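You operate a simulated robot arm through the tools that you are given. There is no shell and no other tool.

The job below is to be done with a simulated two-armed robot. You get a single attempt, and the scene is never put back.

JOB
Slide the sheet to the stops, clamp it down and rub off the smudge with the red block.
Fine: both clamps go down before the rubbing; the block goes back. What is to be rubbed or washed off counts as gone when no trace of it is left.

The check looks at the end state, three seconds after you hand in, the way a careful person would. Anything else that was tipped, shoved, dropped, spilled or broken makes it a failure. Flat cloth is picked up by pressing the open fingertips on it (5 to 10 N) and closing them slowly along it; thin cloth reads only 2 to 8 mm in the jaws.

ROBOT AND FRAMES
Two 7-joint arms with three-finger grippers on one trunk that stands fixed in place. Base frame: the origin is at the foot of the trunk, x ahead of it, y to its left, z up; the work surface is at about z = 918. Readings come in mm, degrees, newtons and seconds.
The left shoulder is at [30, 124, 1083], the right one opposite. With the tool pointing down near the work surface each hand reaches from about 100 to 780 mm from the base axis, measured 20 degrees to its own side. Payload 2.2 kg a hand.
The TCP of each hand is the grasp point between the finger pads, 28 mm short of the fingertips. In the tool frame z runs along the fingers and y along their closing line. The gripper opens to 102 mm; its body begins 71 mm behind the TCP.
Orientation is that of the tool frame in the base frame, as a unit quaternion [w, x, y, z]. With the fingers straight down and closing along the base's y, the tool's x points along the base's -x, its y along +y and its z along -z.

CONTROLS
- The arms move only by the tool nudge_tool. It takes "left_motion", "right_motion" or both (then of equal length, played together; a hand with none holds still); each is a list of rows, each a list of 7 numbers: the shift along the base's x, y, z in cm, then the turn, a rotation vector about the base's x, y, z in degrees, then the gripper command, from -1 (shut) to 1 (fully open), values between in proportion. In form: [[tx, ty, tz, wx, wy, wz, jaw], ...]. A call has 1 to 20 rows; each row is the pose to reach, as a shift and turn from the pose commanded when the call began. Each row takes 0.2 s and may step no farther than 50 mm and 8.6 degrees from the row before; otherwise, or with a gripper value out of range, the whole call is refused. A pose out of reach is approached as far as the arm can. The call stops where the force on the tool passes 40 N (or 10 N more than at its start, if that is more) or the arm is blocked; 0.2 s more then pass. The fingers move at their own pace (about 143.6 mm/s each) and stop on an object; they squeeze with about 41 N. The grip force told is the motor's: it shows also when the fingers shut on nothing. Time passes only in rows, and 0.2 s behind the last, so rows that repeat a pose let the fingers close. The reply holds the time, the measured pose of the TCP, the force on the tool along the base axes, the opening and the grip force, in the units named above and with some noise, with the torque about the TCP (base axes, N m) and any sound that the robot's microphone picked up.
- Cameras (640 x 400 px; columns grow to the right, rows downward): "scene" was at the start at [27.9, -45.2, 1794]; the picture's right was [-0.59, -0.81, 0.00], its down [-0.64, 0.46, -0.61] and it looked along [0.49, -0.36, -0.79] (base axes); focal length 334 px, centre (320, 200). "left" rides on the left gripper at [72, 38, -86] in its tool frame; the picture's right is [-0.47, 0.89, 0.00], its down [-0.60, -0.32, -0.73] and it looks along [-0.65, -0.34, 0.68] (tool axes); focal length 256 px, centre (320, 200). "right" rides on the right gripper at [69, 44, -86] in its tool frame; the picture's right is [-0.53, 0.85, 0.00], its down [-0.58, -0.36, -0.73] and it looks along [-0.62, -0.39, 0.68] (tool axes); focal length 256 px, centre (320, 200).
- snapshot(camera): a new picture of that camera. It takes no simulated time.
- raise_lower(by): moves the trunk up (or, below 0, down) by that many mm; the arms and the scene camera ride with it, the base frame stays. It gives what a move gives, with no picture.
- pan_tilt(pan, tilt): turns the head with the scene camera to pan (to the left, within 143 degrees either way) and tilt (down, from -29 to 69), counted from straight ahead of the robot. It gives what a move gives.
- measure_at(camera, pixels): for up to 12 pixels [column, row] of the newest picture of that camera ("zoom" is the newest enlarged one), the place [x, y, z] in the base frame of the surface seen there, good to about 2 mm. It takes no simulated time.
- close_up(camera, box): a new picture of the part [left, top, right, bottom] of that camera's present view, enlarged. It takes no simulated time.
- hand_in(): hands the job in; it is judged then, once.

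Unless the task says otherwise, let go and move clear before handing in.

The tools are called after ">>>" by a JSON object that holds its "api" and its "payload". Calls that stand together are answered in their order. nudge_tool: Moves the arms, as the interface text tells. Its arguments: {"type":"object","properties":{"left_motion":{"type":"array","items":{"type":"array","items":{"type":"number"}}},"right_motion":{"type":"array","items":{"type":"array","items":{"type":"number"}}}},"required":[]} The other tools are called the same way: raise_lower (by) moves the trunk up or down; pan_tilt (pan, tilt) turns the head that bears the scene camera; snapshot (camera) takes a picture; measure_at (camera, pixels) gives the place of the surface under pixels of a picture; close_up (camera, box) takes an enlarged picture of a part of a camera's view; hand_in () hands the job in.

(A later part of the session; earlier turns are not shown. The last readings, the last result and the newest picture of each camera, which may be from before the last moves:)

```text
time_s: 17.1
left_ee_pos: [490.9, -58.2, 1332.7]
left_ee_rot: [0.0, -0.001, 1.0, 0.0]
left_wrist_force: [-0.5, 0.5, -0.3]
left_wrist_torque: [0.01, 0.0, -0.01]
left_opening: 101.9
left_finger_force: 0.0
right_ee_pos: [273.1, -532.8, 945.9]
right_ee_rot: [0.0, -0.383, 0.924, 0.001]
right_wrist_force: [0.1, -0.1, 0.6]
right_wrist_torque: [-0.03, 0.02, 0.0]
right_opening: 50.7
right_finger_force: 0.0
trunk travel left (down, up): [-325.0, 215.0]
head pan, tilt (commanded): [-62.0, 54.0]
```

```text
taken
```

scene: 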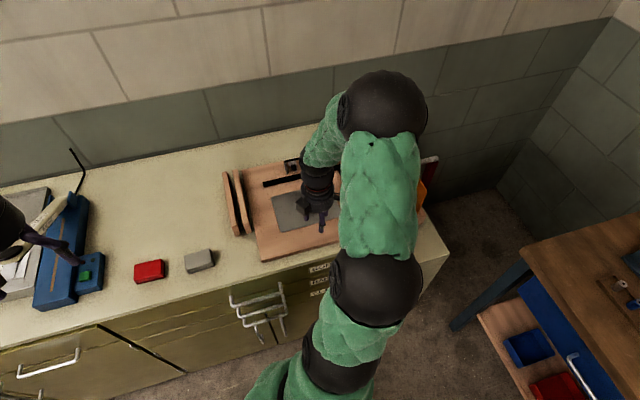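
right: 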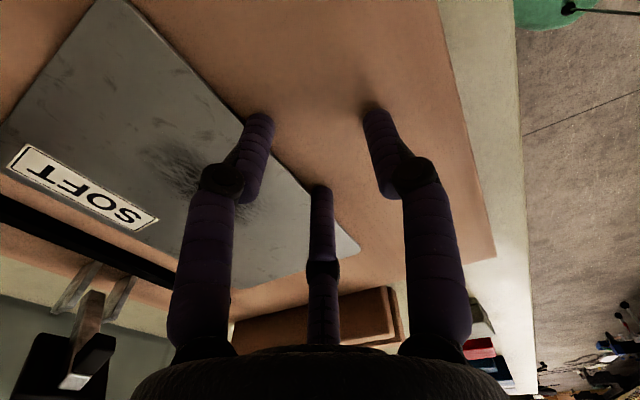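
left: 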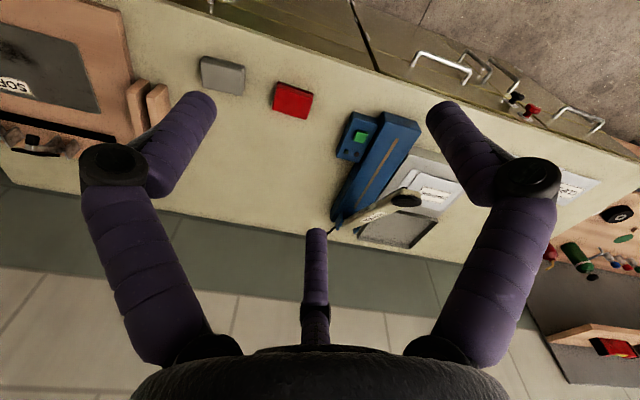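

The two leading fingertips are at the sheet's near edge and the sheet is moving. I'll push a further 20 mm.

>>> {"api": "nudge_tool", "payload": {"right_motion": [[0.283, -0.283, 0, 0, 0, 0, 0], [0.566, -0.566, 0, 0, 0, 0, 0], [0.849, -0.849, 0, 0, 0, 0, 0], [1.131, -1.131, 0, 0, 0, 0, 0], [1.414, -1.414, 0, 0, 0, 0, 0]]}}

>>> {"api": "snapshot", "payload": {"camera": "right"}}

>>> {"api": "close_up", "payload": {"camera": "scene", "box": [220, 140, 360, 270]}}

```text
time_s: 18.3
left_ee_pos: [491.0, -57.7, 1332.6]
left_ee_rot: [0.0, -0.001, 1.0, 0.0]
left_wrist_force: [-0.8, 0.1, 0.4]
left_wrist_torque: [-0.02, -0.01, 0.01]
left_opening: 102.1
left_finger_force: 0.0
right_ee_pos: [288.0, -545.3, 946.3]
right_ee_rot: [0.001, -0.384, 0.923, 0.0]
right_wrist_force: [-0.3, 0.7, 0.4]
right_wrist_torque: [0.03, 0.03, -0.02]
right_opening: 50.8
right_finger_force: 0.1
trunk travel left (down, up): [-325.0, 215.0]
head pan, tilt (commanded): [-62.0, 54.0]
```

```text
taken
```

right: 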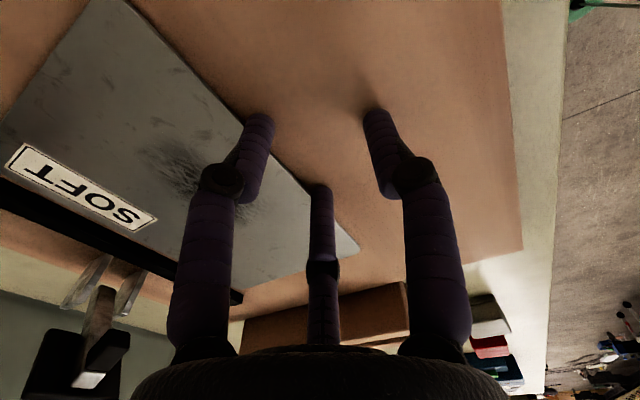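

```text
3.08 times, centred on (290, 205) of scene
```

zoom: 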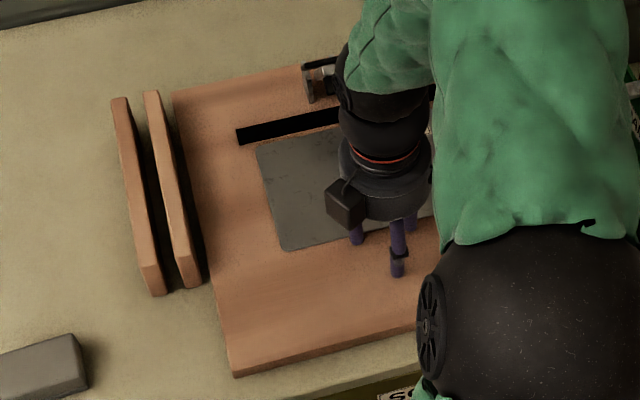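

In the wrist picture the far sheet edge is now close to the black stop. I'll push on in 1 mm steps and watch the sideways force.

>>> {"api": "nudge_tool", "payload": {"right_motion": [[0.07, -0.07, 0, 0, 0, 0, 0], [0.14, -0.14, 0, 0, 0, 0, 0], [0.21, -0.21, 0, 0, 0, 0, 0], [0.28, -0.28, 0, 0, 0, 0, 0]]}}

>>> {"api": "snapshot", "payload": {"camera": "right"}}

>>> {"api": "close_up", "payload": {"camera": "right", "box": [0, 130, 320, 330]}}

```text
time_s: 19.3
left_ee_pos: [491.4, -59.2, 1333.2]
left_ee_rot: [0.0, -0.001, 1.0, 0.0]
left_wrist_force: [-0.2, 0.4, -0.4]
left_wrist_torque: [0.02, 0.0, 0.01]
left_opening: 102.0
left_finger_force: 0.0
right_ee_pos: [290.5, -548.0, 945.6]
right_ee_rot: [0.0, -0.383, 0.924, 0.001]
right_wrist_force: [-0.1, 0.1, 0.5]
right_wrist_torque: [0.06, 0.0, 0.05]
right_opening: 50.8
right_finger_force: 0.1
trunk travel left (down, up): [-325.0, 215.0]
head pan, tilt (commanded): [-62.0, 54.0]
```

```text
taken
```

right: 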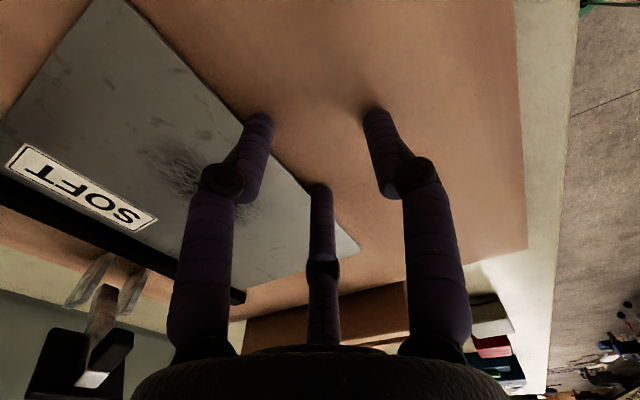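

```text
2.00 times, centred on (160, 230) of right
```

zoom: 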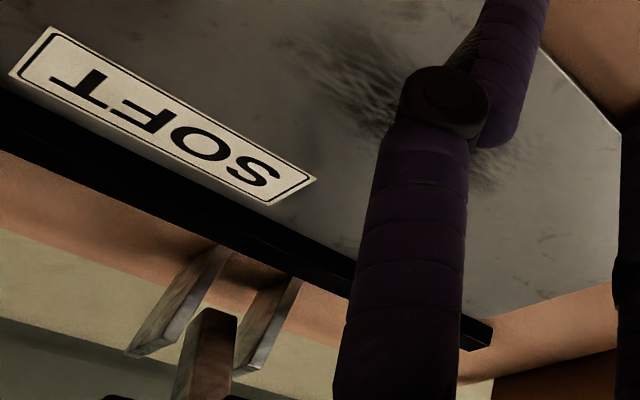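

The gap to the far stop has almost closed but no force shows yet. I'll go on in small steps.

>>> {"api": "nudge_tool", "payload": {"right_motion": [[0.07, -0.07, 0, 0, 0, 0, 0], [0.14, -0.14, 0, 0, 0, 0, 0], [0.21, -0.21, 0, 0, 0, 0, 0]]}}

>>> {"api": "close_up", "payload": {"camera": "right", "box": [0, 130, 320, 330]}}

```text
time_s: 20.1
left_ee_pos: [491.5, -58.7, 1334.3]
left_ee_rot: [0.0, -0.001, 1.0, -0.001]
left_wrist_force: [-0.8, -1.5, -0.1]
left_wrist_torque: [-0.01, -0.03, 0.0]
left_opening: 101.9
left_finger_force: 0.1
right_ee_pos: [292.5, -549.8, 945.6]
right_ee_rot: [0.0, -0.383, 0.924, 0.0]
right_wrist_force: [-1.1, 0.2, 0.5]
right_wrist_torque: [-0.04, 0.04, -0.02]
right_opening: 50.9
right_finger_force: 0.0
trunk travel left (down, up): [-325.0, 215.0]
head pan, tilt (commanded): [-62.0, 54.0]
```

```text
2.00 times, centred on (160, 230) of right
```

zoom: 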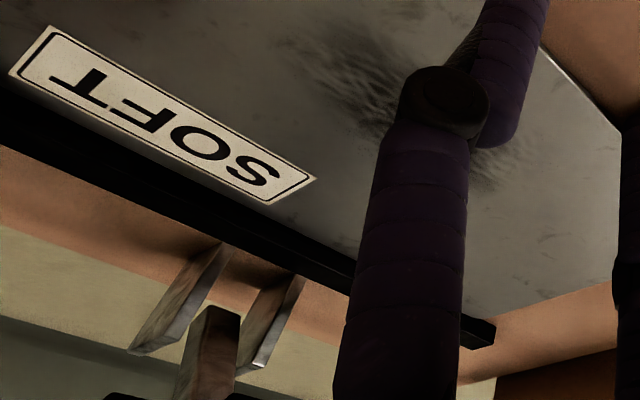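

>>> {"api": "nudge_tool", "payload": {"right_motion": [[0.05, -0.05, 0, 0, 0, 0, 0], [0.1, -0.1, 0, 0, 0, 0, 0], [0.15, -0.15, 0, 0, 0, 0, 0], [0.2, -0.2, 0, 0, 0, 0, 0]]}}

>>> {"api": "close_up", "payload": {"camera": "right", "box": [0, 130, 320, 330]}}

```text
time_s: 21.1
left_ee_pos: [489.9, -57.9, 1333.2]
left_ee_rot: [0.001, -0.001, 1.0, 0.0]
left_wrist_force: [0.8, 0.5, 0.2]
left_wrist_torque: [-0.01, 0.0, -0.03]
left_opening: 101.8
left_finger_force: 0.0
right_ee_pos: [292.7, -551.2, 946.2]
right_ee_rot: [0.0, -0.383, 0.924, 0.002]
right_wrist_force: [-6.3, 5.7, -0.1]
right_wrist_torque: [0.18, 0.12, -0.07]
right_opening: 49.9
right_finger_force: 0.1
trunk travel left (down, up): [-325.0, 215.0]
head pan, tilt (commanded): [-62.0, 54.0]
```

```text
2.00 times, centred on (160, 230) of right
```

zoom: 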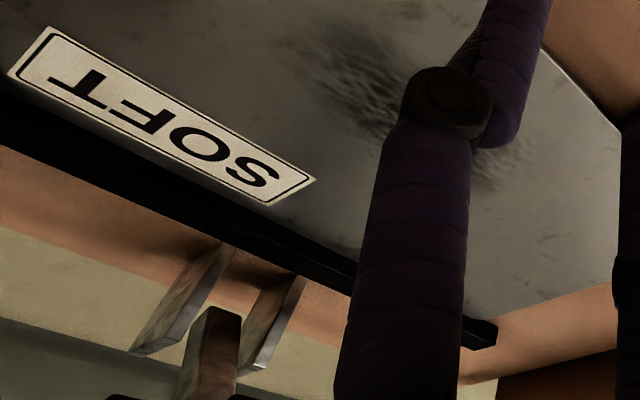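

Sideways force is now 8.5 N straight back along the push, so the sheet's far edge is against the far stop. I'll back off, lift, turn the hand by −90° with a smaller opening and go to the left edge of the sheet for the push toward the right stop.

>>> {"api": "nudge_tool", "payload": {"right_motion": [[-1.06, 1.06, 0, 0, 0, 0, 0], [-1.06, 1.06, 4, 0, 0, 0, 0], [-1.06, 1.06, 8, 0, 0, -8, 0], [1, 1.2, 8, 0, 0, -16, 0], [3.5, 1.5, 8, 0, 0, -24, -0.2], [6, 1.7, 8, 0, 0, -32, -0.5], [8.5, 2.0, 8, 0, 0, -40, -0.5], [11, 2.2, 8, 0, 0, -48, -0.5], [13.5, 2.4, 8, 0, 0, -56, -0.5], [15.84, 2.65, 8, 0, 0, -64, -0.5], [15.84, 2.65, 8, 0, 0, -72, -0.5], [15.84, 2.65, 8, 0, 0, -80, -0.5], [15.84, 2.65, 8, 0, 0, -88, -0.5], [15.84, 2.65, 8, 0, 0, -90, -0.5]]}}

>>> {"api": "snapshot", "payload": {"camera": "right"}}

>>> {"api": "snapshot", "payload": {"camera": "scene"}}

```text
time_s: 24.1
left_ee_pos: [490.2, -58.3, 1332.7]
left_ee_rot: [0.0, -0.001, 1.0, -0.001]
left_wrist_force: [0.5, -0.8, -0.1]
left_wrist_torque: [0.01, 0.0, -0.04]
left_opening: 101.8
left_finger_force: 0.0
right_ee_pos: [452.7, -527.4, 1026.6]
right_ee_rot: [0.0, 0.384, 0.924, 0.0]
right_wrist_force: [-0.1, -0.4, -0.7]
right_wrist_torque: [0.01, 0.04, -0.05]
right_opening: 25.6
right_finger_force: 0.2
trunk travel left (down, up): [-325.0, 215.0]
head pan, tilt (commanded): [-62.0, 54.0]
```

```text
taken
```

right: 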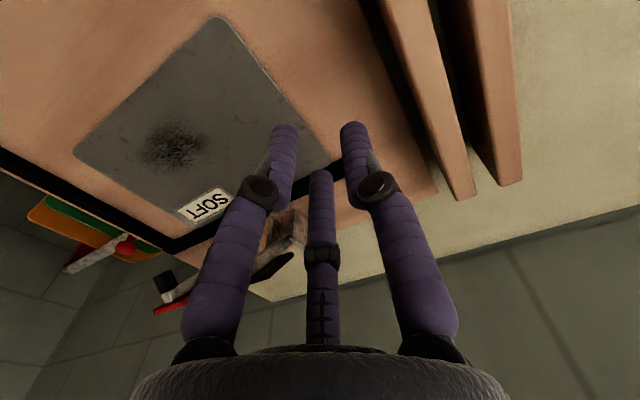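

```text
taken
```

scene: 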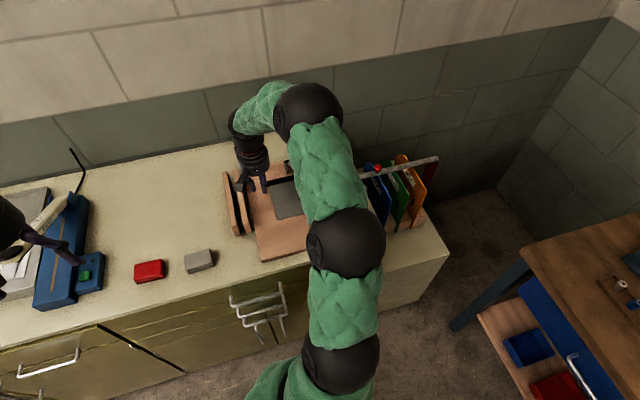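

The turn worked; in the wrist view the sheet's left edge runs from (222,18) to (330,165), and the loose bars are at (430,90) and (480,90). I'll measure that edge, the stops and the bars before lowering.

>>> {"api": "measure_at", "payload": {"camera": "right", "pixels": [[225, 25], [250, 55], [270, 85], [310, 135], [80, 150], [110, 185], [100, 205], [60, 185], [400, 130], [430, 150], [470, 190], [380, 60]]}}

>>> {"api": "close_up", "payload": {"camera": "right", "box": [60, 0, 360, 260]}}

```text
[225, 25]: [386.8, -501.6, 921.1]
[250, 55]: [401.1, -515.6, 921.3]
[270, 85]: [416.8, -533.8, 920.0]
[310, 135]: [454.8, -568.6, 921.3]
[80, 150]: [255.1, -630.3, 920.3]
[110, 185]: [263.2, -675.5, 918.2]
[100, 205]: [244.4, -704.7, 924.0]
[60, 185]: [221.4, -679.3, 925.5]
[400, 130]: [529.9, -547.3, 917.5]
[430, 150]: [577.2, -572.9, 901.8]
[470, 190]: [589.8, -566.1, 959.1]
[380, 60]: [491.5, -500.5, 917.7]
```

```text
1.54 times, centred on (210, 130) of right
```

zoom: 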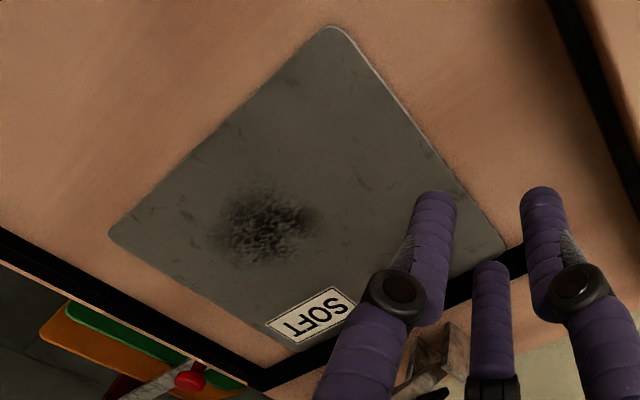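

The left edge lies at U≈81 and the right stop's inner face at U≈323, so it needs about 40 mm. The hand is clear of the edge by 8 mm, so I'll lower it to board height here.

>>> {"api": "nudge_tool", "payload": {"right_motion": [[0, 0, -4, 0, 0, 0, -0.5], [0, 0, -7, 0, 0, 0, -0.5], [0, 0, -7.7, 0, 0, 0, -0.5], [0, 0, -7.9, 0, 0, 0, -0.5], [0, 0, -8.0, 0, 0, 0, -0.5]]}}

>>> {"api": "snapshot", "payload": {"camera": "right"}}

```text
time_s: 25.3
left_ee_pos: [490.4, -58.6, 1334.3]
left_ee_rot: [0.0, -0.001, 1.0, 0.0]
left_wrist_force: [0.0, 0.0, 0.2]
left_wrist_torque: [0.02, 0.02, -0.01]
left_opening: 101.8
left_finger_force: 0.1
right_ee_pos: [452.6, -525.7, 945.8]
right_ee_rot: [0.0, 0.383, 0.924, 0.001]
right_wrist_force: [-0.1, 0.1, 1.0]
right_wrist_torque: [0.0, 0.0, -0.01]
right_opening: 25.5
right_finger_force: 0.1
trunk travel left (down, up): [-325.0, 215.0]
head pan, tilt (commanded): [-62.0, 54.0]
```

```text
taken
```

right: 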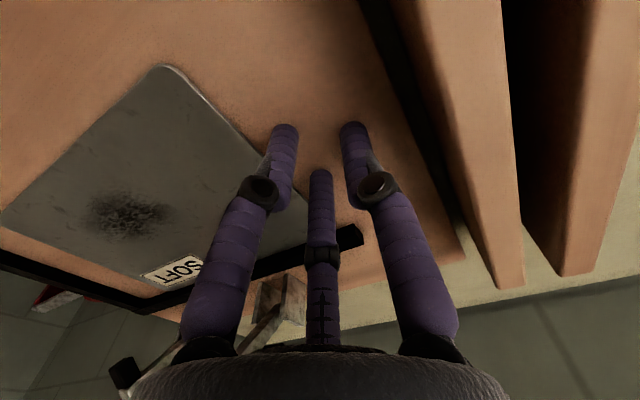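

The tips are at board height (1 N) just off the left edge. I'll push 35 mm toward the right stop.

>>> {"api": "nudge_tool", "payload": {"right_motion": [[-0.354, -0.354, 0, 0, 0, 0, -0.5], [-0.707, -0.707, 0, 0, 0, 0, -0.5], [-1.06, -1.06, 0, 0, 0, 0, -0.5], [-1.414, -1.414, 0, 0, 0, 0, -0.5], [-1.768, -1.768, 0, 0, 0, 0, -0.5], [-2.12, -2.12, 0, 0, 0, 0, -0.5], [-2.475, -2.475, 0, 0, 0, 0, -0.5]]}}

>>> {"api": "snapshot", "payload": {"camera": "right"}}

```text
time_s: 26.9
left_ee_pos: [490.4, -58.0, 1333.4]
left_ee_rot: [0.0, 0.0, 1.0, 0.0]
left_wrist_force: [-0.9, 0.0, -0.1]
left_wrist_torque: [0.0, -0.01, -0.02]
left_opening: 102.1
left_finger_force: 0.0
right_ee_pos: [428.7, -549.9, 945.7]
right_ee_rot: [0.0, 0.382, 0.924, 0.0]
right_wrist_force: [0.7, 0.7, 0.2]
right_wrist_torque: [-0.04, -0.04, 0.0]
right_opening: 24.9
right_finger_force: 0.0
trunk travel left (down, up): [-325.0, 215.0]
head pan, tilt (commanded): [-62.0, 54.0]
```

```text
taken
```

right: 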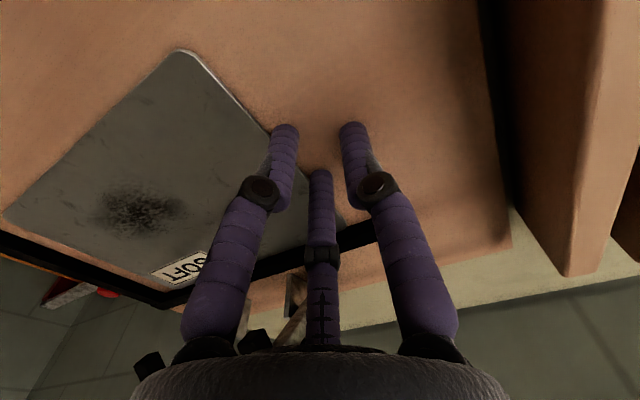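

The sheet follows and its right corner is nearing the right stop at the left of the wrist picture. I'll push 12 mm more, then in fine steps.

>>> {"api": "nudge_tool", "payload": {"right_motion": [[-0.212, -0.212, 0, 0, 0, 0, -0.5], [-0.424, -0.424, 0, 0, 0, 0, -0.5], [-0.636, -0.636, 0, 0, 0, 0, -0.5], [-0.78, -0.78, 0, 0, 0, 0, -0.5]]}}

>>> {"api": "snapshot", "payload": {"camera": "right"}}

```text
time_s: 27.9
left_ee_pos: [490.9, -58.7, 1332.4]
left_ee_rot: [0.0, -0.001, 1.0, 0.0]
left_wrist_force: [0.5, -0.3, -0.1]
left_wrist_torque: [-0.01, -0.01, -0.02]
left_opening: 101.8
left_finger_force: 0.0
right_ee_pos: [420.6, -557.8, 945.6]
right_ee_rot: [-0.001, 0.382, 0.924, 0.0]
right_wrist_force: [1.1, -0.4, 0.2]
right_wrist_torque: [0.0, 0.01, -0.04]
right_opening: 25.1
right_finger_force: 0.1
trunk travel left (down, up): [-325.0, 215.0]
head pan, tilt (commanded): [-62.0, 54.0]
```

```text
taken
```

right: 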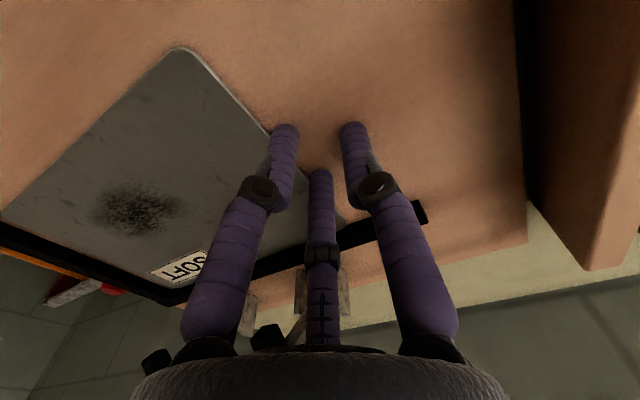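

>>> {"api": "nudge_tool", "payload": {"right_motion": [[-0.07, -0.07, 0, 0, 0, 0, -0.5], [-0.14, -0.14, 0, 0, 0, 0, -0.5], [-0.21, -0.21, 0, 0, 0, 0, -0.5]]}}

>>> {"api": "close_up", "payload": {"camera": "right", "box": [0, 170, 240, 320]}}

```text
time_s: 28.7
left_ee_pos: [491.2, -58.8, 1334.0]
left_ee_rot: [-0.001, -0.001, 1.0, 0.0]
left_wrist_force: [0.5, 0.3, -0.3]
left_wrist_torque: [0.01, -0.02, 0.01]
left_opening: 102.1
left_finger_force: 0.1
right_ee_pos: [418.5, -561.1, 946.3]
right_ee_rot: [0.0, 0.383, 0.924, 0.001]
right_wrist_force: [0.6, 0.9, 0.3]
right_wrist_torque: [0.04, -0.04, -0.02]
right_opening: 25.0
right_finger_force: 0.1
trunk travel left (down, up): [-325.0, 215.0]
head pan, tilt (commanded): [-62.0, 54.0]
```

```text
2.67 times, centred on (120, 245) of right
```

zoom: 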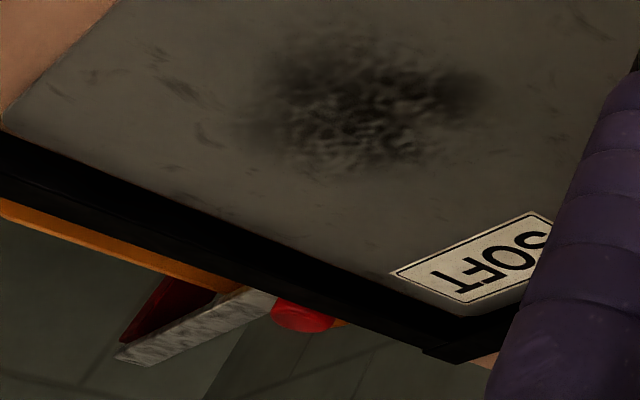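

The right edge looks right beside the right stop but no force shows yet. I'll go on by small steps until it pushes back.

>>> {"api": "nudge_tool", "payload": {"right_motion": [[-0.05, -0.05, 0, 0, 0, 0, -0.5], [-0.1, -0.1, 0, 0, 0, 0, -0.5], [-0.15, -0.15, 0, 0, 0, 0, -0.5]]}}

>>> {"api": "close_up", "payload": {"camera": "right", "box": [0, 170, 240, 320]}}

```text
time_s: 29.5
left_ee_pos: [490.4, -58.3, 1333.4]
left_ee_rot: [0.0, -0.001, 1.0, 0.0]
left_wrist_force: [-0.5, 0.3, -0.7]
left_wrist_torque: [0.03, 0.0, -0.01]
left_opening: 101.9
left_finger_force: 0.1
right_ee_pos: [417.0, -562.7, 945.3]
right_ee_rot: [0.0, 0.383, 0.924, 0.0]
right_wrist_force: [0.8, 1.2, 0.3]
right_wrist_torque: [0.04, -0.03, 0.0]
right_opening: 25.0
right_finger_force: 0.1
trunk travel left (down, up): [-325.0, 215.0]
head pan, tilt (commanded): [-62.0, 54.0]
```

```text
2.67 times, centred on (120, 245) of right
```

zoom: 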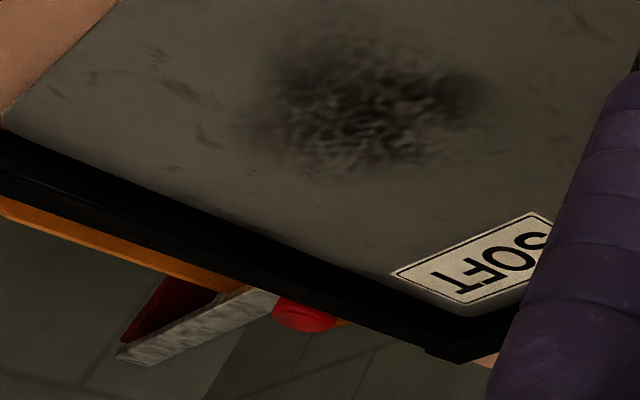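

>>> {"api": "nudge_tool", "payload": {"right_motion": [[-0.05, -0.05, 0, 0, 0, 0, -0.5], [-0.1, -0.1, 0, 0, 0, 0, -0.5], [-0.15, -0.15, 0, 0, 0, 0, -0.5], [-0.2, -0.2, 0, 0, 0, 0, -0.5]]}}

>>> {"api": "close_up", "payload": {"camera": "right", "box": [0, 170, 240, 320]}}

```text
time_s: 30.5
left_ee_pos: [491.9, -58.6, 1333.1]
left_ee_rot: [-0.001, -0.001, 1.0, 0.0]
left_wrist_force: [-0.6, 0.2, -0.3]
left_wrist_torque: [0.0, -0.04, -0.01]
left_opening: 102.0
left_finger_force: 0.0
right_ee_pos: [415.4, -564.3, 946.0]
right_ee_rot: [0.0, 0.382, 0.924, -0.001]
right_wrist_force: [0.0, -0.8, 0.4]
right_wrist_torque: [0.01, -0.04, 0.02]
right_opening: 25.0
right_finger_force: 0.1
trunk travel left (down, up): [-325.0, 215.0]
head pan, tilt (commanded): [-62.0, 54.0]
```

```text
2.67 times, centred on (120, 245) of right
```

zoom: 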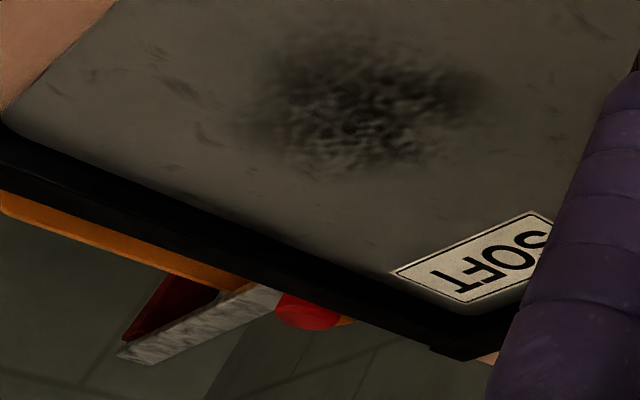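

>>> {"api": "nudge_tool", "payload": {"right_motion": [[-0.05, -0.05, 0, 0, 0, 0, -0.5], [-0.1, -0.1, 0, 0, 0, 0, -0.5], [-0.15, -0.15, 0, 0, 0, 0, -0.5], [-0.2, -0.2, 0, 0, 0, 0, -0.5]]}}

>>> {"api": "close_up", "payload": {"camera": "right", "box": [0, 170, 240, 320]}}

```text
time_s: 31.5
left_ee_pos: [492.0, -58.0, 1334.4]
left_ee_rot: [0.0, -0.001, 1.0, 0.0]
left_wrist_force: [0.0, 0.0, -0.1]
left_wrist_torque: [0.01, 0.0, -0.01]
left_opening: 101.9
left_finger_force: 0.1
right_ee_pos: [413.6, -565.2, 946.2]
right_ee_rot: [0.0, 0.383, 0.924, 0.0]
right_wrist_force: [1.7, 1.1, 0.4]
right_wrist_torque: [0.01, -0.04, 0.0]
right_opening: 24.9
right_finger_force: 0.1
trunk travel left (down, up): [-325.0, 215.0]
head pan, tilt (commanded): [-62.0, 54.0]
```

```text
2.67 times, centred on (120, 245) of right
```

zoom: 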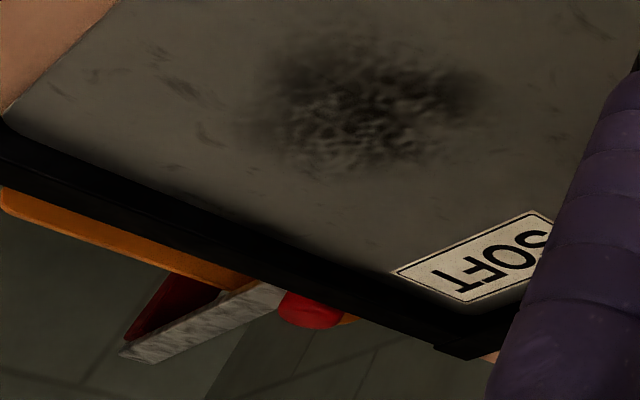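

>>> {"api": "nudge_tool", "payload": {"right_motion": [[-0.05, -0.05, 0, 0, 0, 0, -0.5], [-0.1, -0.1, 0, 0, 0, 0, -0.5], [-0.15, -0.15, 0, 0, 0, 0, -0.5]]}}

>>> {"api": "snapshot", "payload": {"camera": "right"}}

>>> {"api": "measure_at", "payload": {"camera": "right", "pixels": [[8, 210], [20, 232], [60, 245], [60, 235], [60, 255], [100, 262], [100, 275], [20, 200], [150, 280], [170, 285], [210, 60], [240, 100]]}}

```text
time_s: 32.3
left_ee_pos: [491.7, -56.3, 1333.4]
left_ee_rot: [0.0, -0.001, 1.0, -0.001]
left_wrist_force: [0.8, -0.2, -0.2]
left_wrist_torque: [0.01, 0.0, 0.02]
left_opening: 102.1
left_finger_force: 0.1
right_ee_pos: [412.2, -565.6, 945.7]
right_ee_rot: [-0.001, 0.381, 0.924, 0.0]
right_wrist_force: [9.1, 9.4, 0.2]
right_wrist_torque: [0.24, -0.25, -0.03]
right_opening: 23.8
right_finger_force: 0.0
trunk travel left (down, up): [-325.0, 215.0]
head pan, tilt (commanded): [-62.0, 54.0]
```

```text
taken
```

right: 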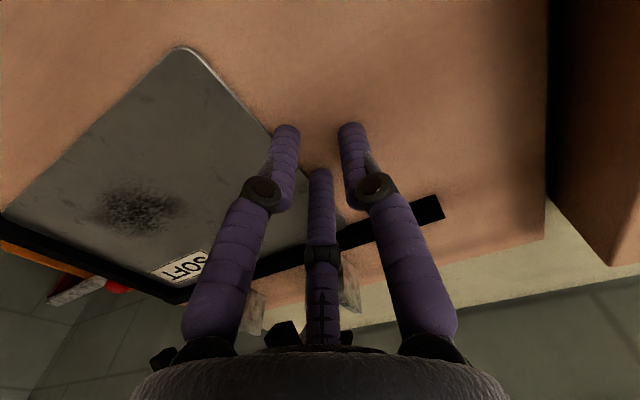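

```text
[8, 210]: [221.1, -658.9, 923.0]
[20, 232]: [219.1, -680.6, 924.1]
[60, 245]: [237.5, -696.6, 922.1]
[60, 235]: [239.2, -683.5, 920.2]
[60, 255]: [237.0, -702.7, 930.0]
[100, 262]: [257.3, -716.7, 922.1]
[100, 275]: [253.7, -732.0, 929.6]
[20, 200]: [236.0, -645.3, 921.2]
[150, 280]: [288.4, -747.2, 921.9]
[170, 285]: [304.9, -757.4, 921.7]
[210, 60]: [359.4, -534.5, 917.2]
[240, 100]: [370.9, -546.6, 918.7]
```

The sideways force rose to 13 N along the push, so the right edge is on the right stop. I'll back off, lift and check both edges against the stops.

>>> {"api": "nudge_tool", "payload": {"right_motion": [[0.6, 0.6, 0, 0, 0, 0, -0.5], [1.0, 1.0, 0, 0, 0, 0, -0.5], [1.0, 1.0, 4, 0, 0, 0, -0.5], [1.0, 1.0, 8, 0, 0, 0, -0.5], [0, 3, 11, 0, 0, 0, -0.5], [-2, 6, 14, 0, 0, 0, -0.5], [-4, 9, 17, 0, 0, 0, -0.5]]}}

>>> {"api": "snapshot", "payload": {"camera": "right"}}

>>> {"api": "snapshot", "payload": {"camera": "scene"}}

```text
time_s: 33.9
left_ee_pos: [489.1, -57.1, 1333.6]
left_ee_rot: [0.001, -0.001, 1.0, 0.0]
left_wrist_force: [0.5, 0.8, 0.0]
left_wrist_torque: [-0.02, -0.02, 0.01]
left_opening: 101.9
left_finger_force: 0.1
right_ee_pos: [368.4, -474.6, 1117.6]
right_ee_rot: [0.001, 0.382, 0.924, 0.0]
right_wrist_force: [-0.7, 1.0, -0.4]
right_wrist_torque: [-0.02, -0.02, 0.02]
right_opening: 25.6
right_finger_force: 0.0
trunk travel left (down, up): [-325.0, 215.0]
head pan, tilt (commanded): [-62.0, 54.0]
```

```text
taken
```

right: 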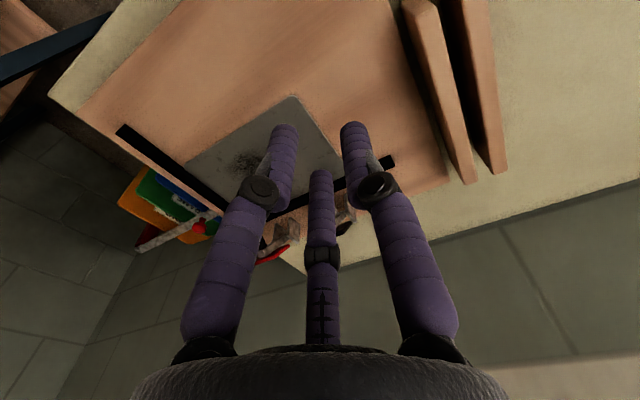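

```text
taken
```

scene: 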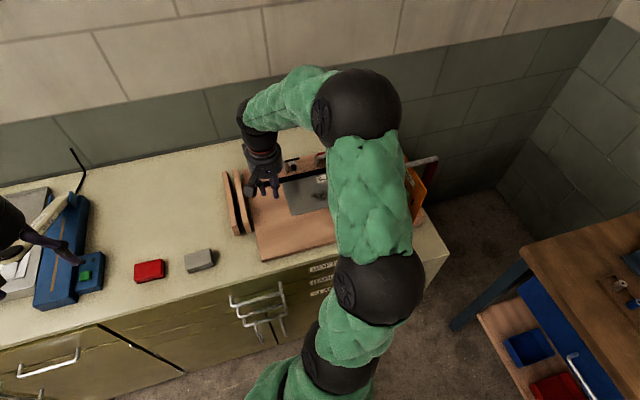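

>>> {"api": "close_up", "payload": {"camera": "scene", "box": [235, 140, 345, 260]}}

>>> {"api": "close_up", "payload": {"camera": "right", "box": [100, 80, 420, 280]}}

```text
3.33 times, centred on (290, 200) of scene
```

zoom: 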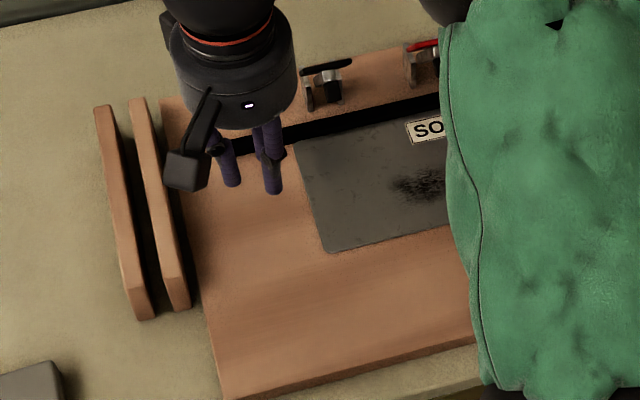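

```text
2.00 times, centred on (260, 180) of right
```

zoom: 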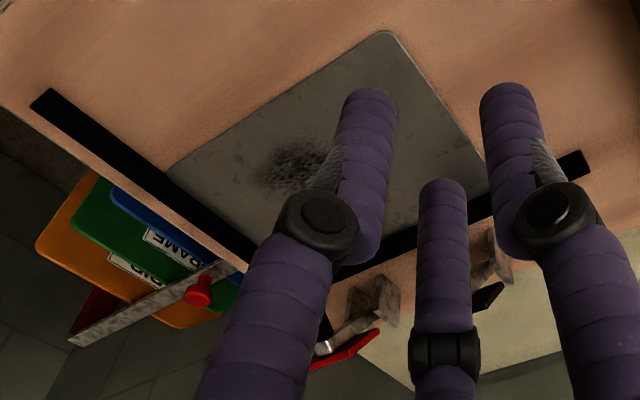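

Both edges look tight against the stops from these two views, but the arm hides part of the right side. I'll raise the hand and turn the head back to check the whole sheet unobstructed.

>>> {"api": "nudge_tool", "payload": {"right_motion": [[0, 0.5, 5, 0, 0, 0, -0.5], [-0.5, 1, 10, 0, 0, 0, -0.5], [-1, 1.5, 15, 0, 0, 0, -0.5], [-2, 2.2, 19.5, 0, 0, 0, -0.5]]}}

>>> {"api": "pan_tilt", "payload": {"pan": -40, "tilt": 54}}

>>> {"api": "snapshot", "payload": {"camera": "scene"}}

>>> {"api": "snapshot", "payload": {"camera": "right"}}

```text
refused: row 1 steps farther than a row can; nothing moved
```

```text
time_s: 34.8
left_ee_pos: [490.8, -58.2, 1332.9]
left_ee_rot: [0.0, -0.001, 1.0, 0.0]
left_wrist_force: [-0.9, 0.3, -0.6]
left_wrist_torque: [-0.02, -0.03, 0.02]
left_opening: 102.0
left_finger_force: 0.0
right_ee_pos: [369.5, -476.9, 1116.9]
right_ee_rot: [0.0, 0.383, 0.924, 0.0]
right_wrist_force: [-0.3, -0.6, 0.1]
right_wrist_torque: [0.05, 0.01, 0.0]
right_opening: 25.5
right_finger_force: 0.0
trunk travel left (down, up): [-325.0, 215.0]
head pan, tilt (commanded): [-40.0, 54.0]
```

```text
taken
```

scene: 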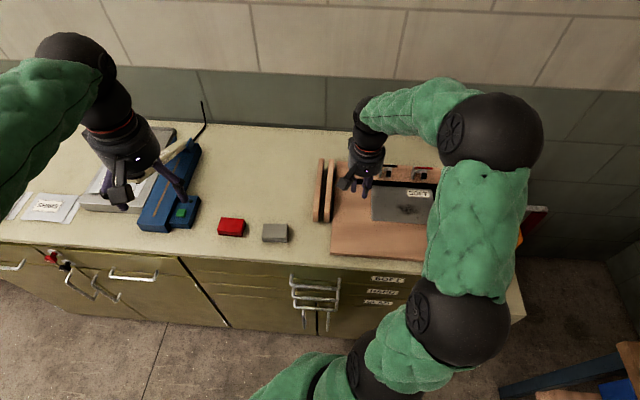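

```text
taken
```

right: 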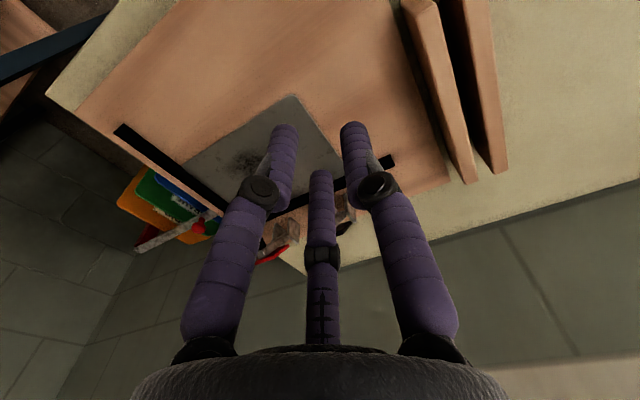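

The raise was refused (a row too long), so nothing moved; I'll repeat it with shorter rows and then look.

>>> {"api": "nudge_tool", "payload": {"right_motion": [[-0.4, 0.4, 4, 0, 0, 0, -0.5], [-0.8, 0.8, 8, 0, 0, 0, -0.5], [-1.2, 1.2, 12, 0, 0, 0, -0.5], [-1.6, 1.7, 16, 0, 0, 0, -0.5], [-2, 2.2, 19.5, 0, 0, 0, -0.5]]}}

>>> {"api": "snapshot", "payload": {"camera": "scene"}}

>>> {"api": "close_up", "payload": {"camera": "scene", "box": [320, 140, 480, 270]}}

```text
time_s: 36.0
left_ee_pos: [490.4, -58.2, 1334.3]
left_ee_rot: [0.001, -0.001, 1.0, 0.0]
left_wrist_force: [-0.2, -0.1, -0.8]
left_wrist_torque: [-0.03, -0.03, 0.0]
left_opening: 102.1
left_finger_force: 0.1
right_ee_pos: [349.7, -453.6, 1310.9]
right_ee_rot: [0.0, 0.383, 0.924, 0.001]
right_wrist_force: [0.3, -0.2, 0.2]
right_wrist_torque: [-0.01, 0.0, 0.02]
right_opening: 25.6
right_finger_force: 0.0
trunk travel left (down, up): [-325.0, 215.0]
head pan, tilt (commanded): [-40.0, 54.0]
```

```text
taken
```

scene: 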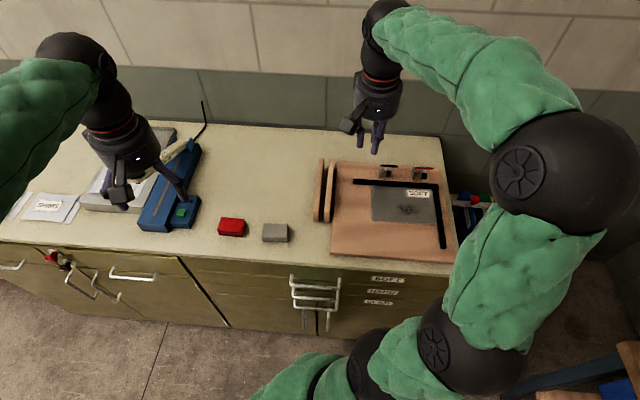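

```text
3.08 times, centred on (400, 205) of scene
```

zoom: 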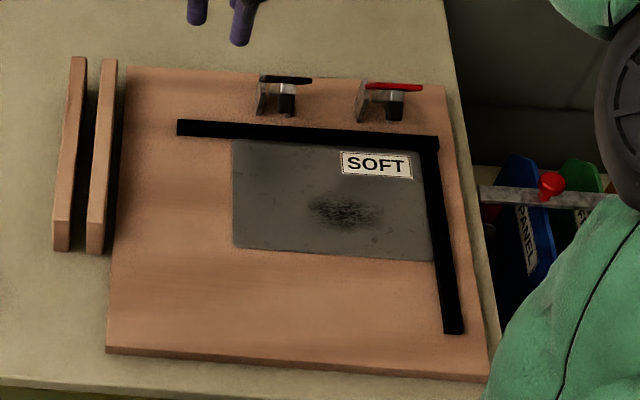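

The sheet now sits in the corner of both stops. I'll zoom on the two contact edges to be sure there is no gap.

>>> {"api": "close_up", "payload": {"camera": "scene", "box": [370, 170, 445, 217]}}

>>> {"api": "measure_at", "payload": {"camera": "zoom", "pixels": [[70, 110], [300, 125], [500, 140], [545, 200], [560, 300], [70, 90], [300, 100], [450, 115], [565, 250], [590, 250], [320, 318], [310, 345]]}}

>>> {"api": "close_up", "payload": {"camera": "scene", "box": [370, 155, 450, 205]}}

```text
8.51 times, centred on (408, 194) of scene
```

zoom: 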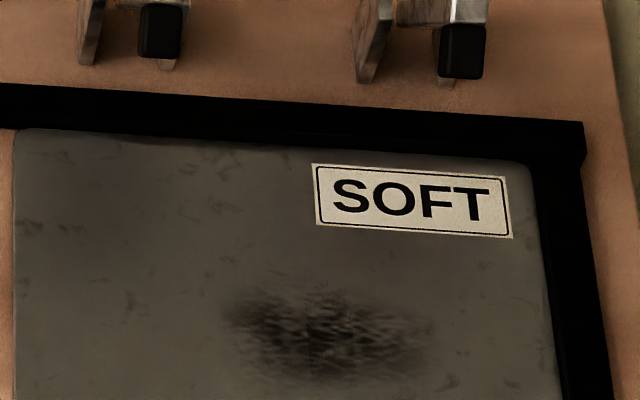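

```text
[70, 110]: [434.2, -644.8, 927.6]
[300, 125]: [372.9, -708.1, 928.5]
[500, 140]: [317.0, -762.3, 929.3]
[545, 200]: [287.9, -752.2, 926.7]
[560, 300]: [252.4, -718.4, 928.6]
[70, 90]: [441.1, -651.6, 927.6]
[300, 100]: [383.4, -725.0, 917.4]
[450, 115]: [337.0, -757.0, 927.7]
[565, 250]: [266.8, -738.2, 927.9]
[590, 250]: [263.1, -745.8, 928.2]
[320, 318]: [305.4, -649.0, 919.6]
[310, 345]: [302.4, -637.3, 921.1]
```

```text
8.00 times, centred on (410, 180) of scene
```

zoom: 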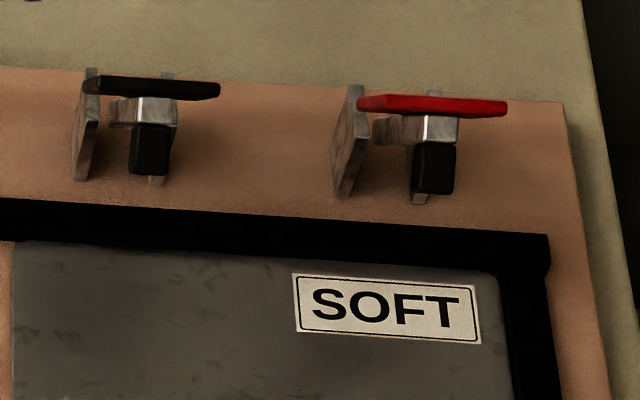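

No board shows between the sheet and either stop, so the sheet is home. Next is the red-handled clamp: I'll shut the fingers and bring them above its cross-bar near (345,-740), at z 1100.

>>> {"api": "nudge_tool", "payload": {"right_motion": [[-0.05, -3.58, -2.64, 0, 0, 0, -1], [-0.1, -7.17, -5.28, 0, 0, 0, -1], [-0.15, -10.75, -7.92, 0, 0, 0, -1], [-0.2, -14.34, -10.55, 0, 0, 0, -1], [-0.25, -17.92, -13.2, 0, 0, 0, -1], [-0.3, -21.5, -15.83, 0, 0, 0, -1], [-0.35, -25.1, -18.5, 0, 0, 0, -1], [-0.4, -28.67, -21.1, 0, 0, 0, -1]]}}

>>> {"api": "snapshot", "payload": {"camera": "right"}}

>>> {"api": "snapshot", "payload": {"camera": "scene"}}

```text
time_s: 37.8
left_ee_pos: [490.9, -59.6, 1333.3]
left_ee_rot: [0.001, -0.001, 1.0, 0.001]
left_wrist_force: [0.5, 0.1, -0.4]
left_wrist_torque: [0.04, -0.03, 0.01]
left_opening: 102.0
left_finger_force: 0.0
right_ee_pos: [348.7, -745.5, 1096.7]
right_ee_rot: [0.0, 0.383, 0.924, 0.001]
right_wrist_force: [-1.3, -1.0, -0.7]
right_wrist_torque: [0.03, 0.02, 0.0]
right_opening: 2.1
right_finger_force: 31.0
trunk travel left (down, up): [-325.0, 215.0]
head pan, tilt (commanded): [-40.0, 54.0]
```

```text
taken
```

right: 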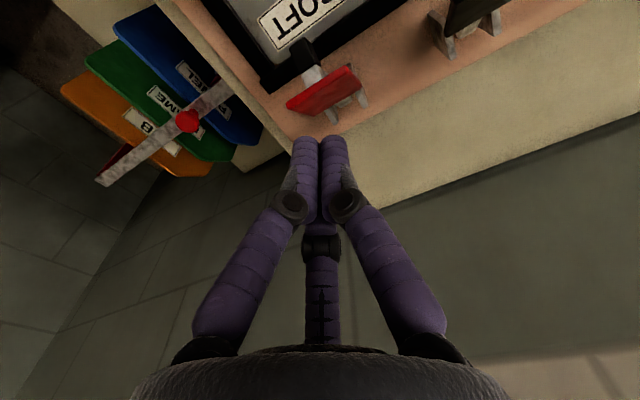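

```text
taken
```

scene: 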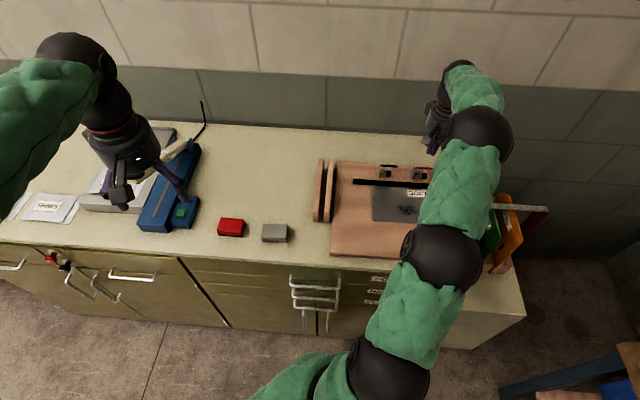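

The wrist view now shows the red cross-bar clearly at (325,90) with its pad at (303,57). I'll zoom and measure it for exact placing.

>>> {"api": "close_up", "payload": {"camera": "right", "box": [270, 30, 390, 130]}}

>>> {"api": "measure_at", "payload": {"camera": "zoom", "pixels": [[95, 385], [430, 190], [440, 265], [130, 405], [280, 290], [160, 200], [210, 260], [490, 300], [350, 370], [270, 335], [300, 270], [180, 160]]}}

```text
4.00 times, centred on (330, 80) of right
```

zoom: 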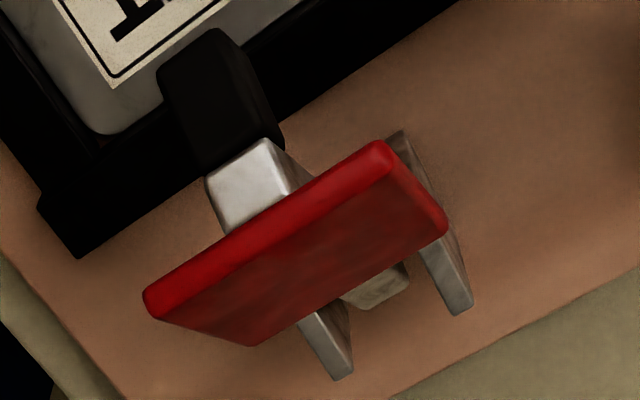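

```text
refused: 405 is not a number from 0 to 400
```

>>> {"api": "measure_at", "payload": {"camera": "zoom", "pixels": [[155, 300], [378, 152], [435, 225], [255, 340], [300, 250], [245, 185], [220, 100], [270, 230], [455, 300], [340, 365], [380, 290], [195, 60]]}}

```text
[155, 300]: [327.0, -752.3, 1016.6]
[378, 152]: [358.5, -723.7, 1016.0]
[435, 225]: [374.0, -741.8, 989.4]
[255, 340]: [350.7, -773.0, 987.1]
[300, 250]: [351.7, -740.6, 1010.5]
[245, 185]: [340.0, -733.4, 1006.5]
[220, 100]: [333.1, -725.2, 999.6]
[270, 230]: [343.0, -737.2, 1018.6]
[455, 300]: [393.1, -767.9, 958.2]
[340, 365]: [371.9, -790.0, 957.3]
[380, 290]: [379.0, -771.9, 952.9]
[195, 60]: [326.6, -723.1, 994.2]
```

The handle is a plate tilted at 47° whose upper edge is at V≈765, z≈1017, hinged near V≈812, z≈948. I'll place the shut fingertips just above and behind its upper edge first.

>>> {"api": "nudge_tool", "payload": {"right_motion": [[0.35, -0.35, -2.5, 0, 0, 0, -1], [0.7, -0.7, -4.6, 0, 0, 0, -1], [0.7, -0.7, -4.6, 0, 0, 0, -1]]}}

>>> {"api": "snapshot", "payload": {"camera": "right"}}

```text
time_s: 38.6
left_ee_pos: [491.3, -58.3, 1334.5]
left_ee_rot: [0.0, -0.001, 1.0, 0.0]
left_wrist_force: [-0.8, -0.5, -0.3]
left_wrist_torque: [0.01, 0.01, 0.03]
left_opening: 102.0
left_finger_force: 0.0
right_ee_pos: [354.9, -749.7, 1053.3]
right_ee_rot: [0.001, 0.383, 0.924, 0.0]
right_wrist_force: [-0.8, -0.9, 0.5]
right_wrist_torque: [0.04, 0.0, 0.0]
right_opening: 2.3
right_finger_force: 31.2
trunk travel left (down, up): [-325.0, 215.0]
head pan, tilt (commanded): [-40.0, 54.0]
```

```text
taken
```

right: 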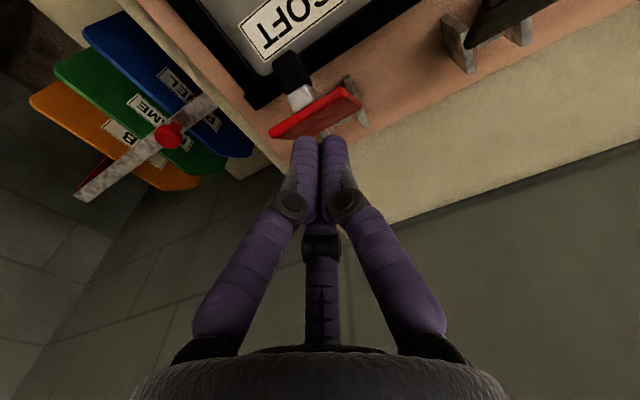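

The tips are just behind and above the red plate (tips at pixel 320,140, plate edge at 315,125). I'll follow the arc forward and down about 20° first and check the clamp's response.

>>> {"api": "nudge_tool", "payload": {"right_motion": [[0.1, -0.1, -0.8, 0, 0, 0, -1], [0.18, -0.18, -1.5, 0, 0, 0, -1], [-0.24, 0.24, -1.86, 0, 0, 0, -1], [-0.66, 0.66, -2.23, 0, 0, 0, -1], [-1.03, 1.03, -2.7, 0, 0, 0, -1], [-1.39, 1.39, -3.19, 0, 0, 0, -1]]}}

>>> {"api": "snapshot", "payload": {"camera": "right"}}

```text
time_s: 40.0
left_ee_pos: [490.6, -58.6, 1332.8]
left_ee_rot: [0.0, -0.001, 1.0, 0.001]
left_wrist_force: [-0.2, 0.5, 1.0]
left_wrist_torque: [-0.03, 0.0, 0.02]
left_opening: 102.2
left_finger_force: 0.0
right_ee_pos: [340.2, -737.0, 1023.0]
right_ee_rot: [0.0, 0.383, 0.924, 0.0]
right_wrist_force: [-0.6, 0.6, 0.1]
right_wrist_torque: [0.01, 0.01, 0.01]
right_opening: 2.2
right_finger_force: 32.1
trunk travel left (down, up): [-325.0, 215.0]
head pan, tilt (commanded): [-40.0, 54.0]
```

```text
taken
```

right: 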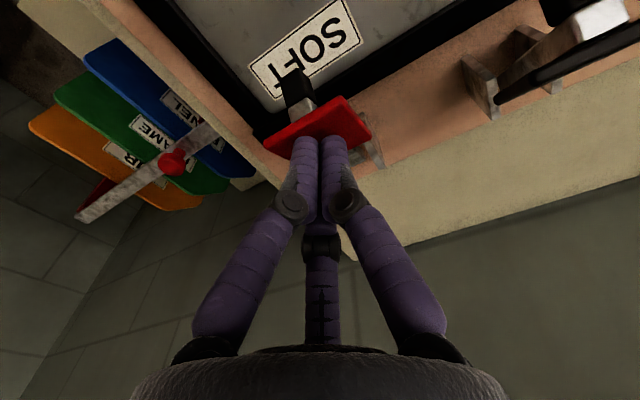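

The clamp arm swings with the fingers and its pad is moving out over the label at (300,85). I'll carry on along the arc to near the end.

>>> {"api": "nudge_tool", "payload": {"right_motion": [[-0.32, 0.32, -0.61, 0, 0, 0, -1], [-0.61, 0.61, -1.27, 0, 0, 0, -1], [-0.86, 0.86, -1.88, 0, 0, 0, -1], [-1.07, 1.07, -2.5, 0, 0, 0, -1], [-1.2, 1.2, -2.9, 0, 0, 0, -1]]}}

>>> {"api": "snapshot", "payload": {"camera": "right"}}

```text
time_s: 41.2
left_ee_pos: [490.5, -57.4, 1332.6]
left_ee_rot: [0.0, -0.001, 1.0, 0.0]
left_wrist_force: [-0.2, -0.4, 0.7]
left_wrist_torque: [0.05, -0.03, -0.04]
left_opening: 102.0
left_finger_force: 0.1
right_ee_pos: [329.0, -722.0, 992.9]
right_ee_rot: [0.0, 0.383, 0.924, 0.0]
right_wrist_force: [-0.6, 0.8, 0.9]
right_wrist_torque: [-0.01, 0.0, -0.02]
right_opening: 1.9
right_finger_force: 31.7
trunk travel left (down, up): [-325.0, 215.0]
head pan, tilt (commanded): [-40.0, 54.0]
```

```text
taken
```

right: 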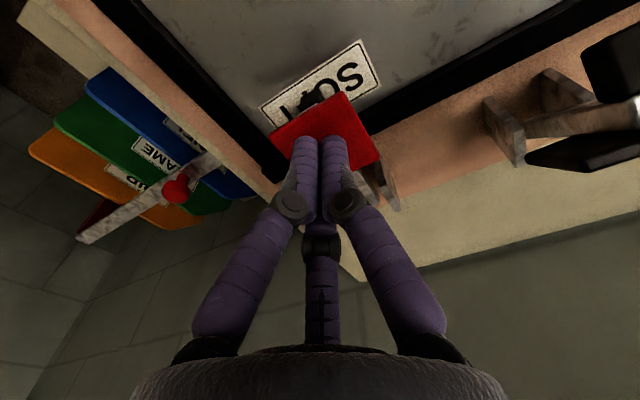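

The red plate is almost level with fingertips on it. I'll press on down in small steps and watch the force for closing.

>>> {"api": "nudge_tool", "payload": {"right_motion": [[0, 0, -0.2, 0, 0, 0, -1], [0, 0, -0.4, 0, 0, 0, -1], [0, 0, -0.6, 0, 0, 0, -1]]}}

>>> {"api": "close_up", "payload": {"camera": "right", "box": [200, 20, 440, 220]}}

```text
time_s: 42.0
left_ee_pos: [491.3, -58.3, 1333.1]
left_ee_rot: [0.0, -0.001, 1.0, 0.0]
left_wrist_force: [0.6, -0.1, 0.2]
left_wrist_torque: [0.03, 0.0, 0.02]
left_opening: 102.2
left_finger_force: 0.1
right_ee_pos: [328.2, -723.1, 986.8]
right_ee_rot: [0.0, 0.383, 0.924, 0.001]
right_wrist_force: [-0.4, -0.2, -1.4]
right_wrist_torque: [-0.01, 0.03, 0.0]
right_opening: 1.9
right_finger_force: 31.3
trunk travel left (down, up): [-325.0, 215.0]
head pan, tilt (commanded): [-40.0, 54.0]
```

```text
2.00 times, centred on (320, 120) of right
```

zoom: 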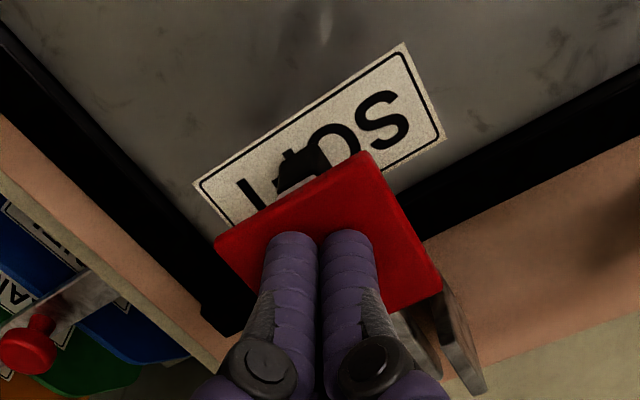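

>>> {"api": "nudge_tool", "payload": {"right_motion": [[0, 0, -0.2, 0, 0, 0, -1], [0, 0, -0.4, 0, 0, 0, -1], [0, 0, -0.6, 0, 0, 0, -1]]}}

>>> {"api": "close_up", "payload": {"camera": "right", "box": [200, 20, 440, 220]}}

```text
time_s: 42.8
left_ee_pos: [490.7, -58.6, 1333.1]
left_ee_rot: [0.002, -0.001, 1.0, 0.0]
left_wrist_force: [0.8, 0.3, -0.3]
left_wrist_torque: [0.03, -0.02, 0.0]
left_opening: 102.2
left_finger_force: 0.2
right_ee_pos: [327.6, -723.6, 983.1]
right_ee_rot: [0.001, 0.383, 0.924, -0.002]
right_wrist_force: [-1.2, -0.8, 8.9]
right_wrist_torque: [0.03, 0.16, 0.06]
right_opening: 1.9
right_finger_force: 31.7
trunk travel left (down, up): [-325.0, 215.0]
head pan, tilt (commanded): [-40.0, 54.0]
```

```text
2.00 times, centred on (320, 120) of right
```

zoom: 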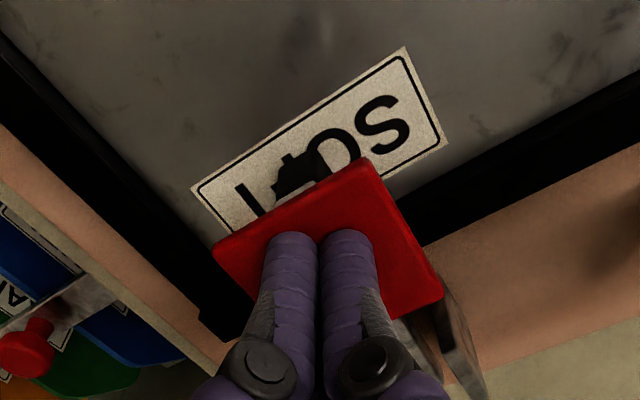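

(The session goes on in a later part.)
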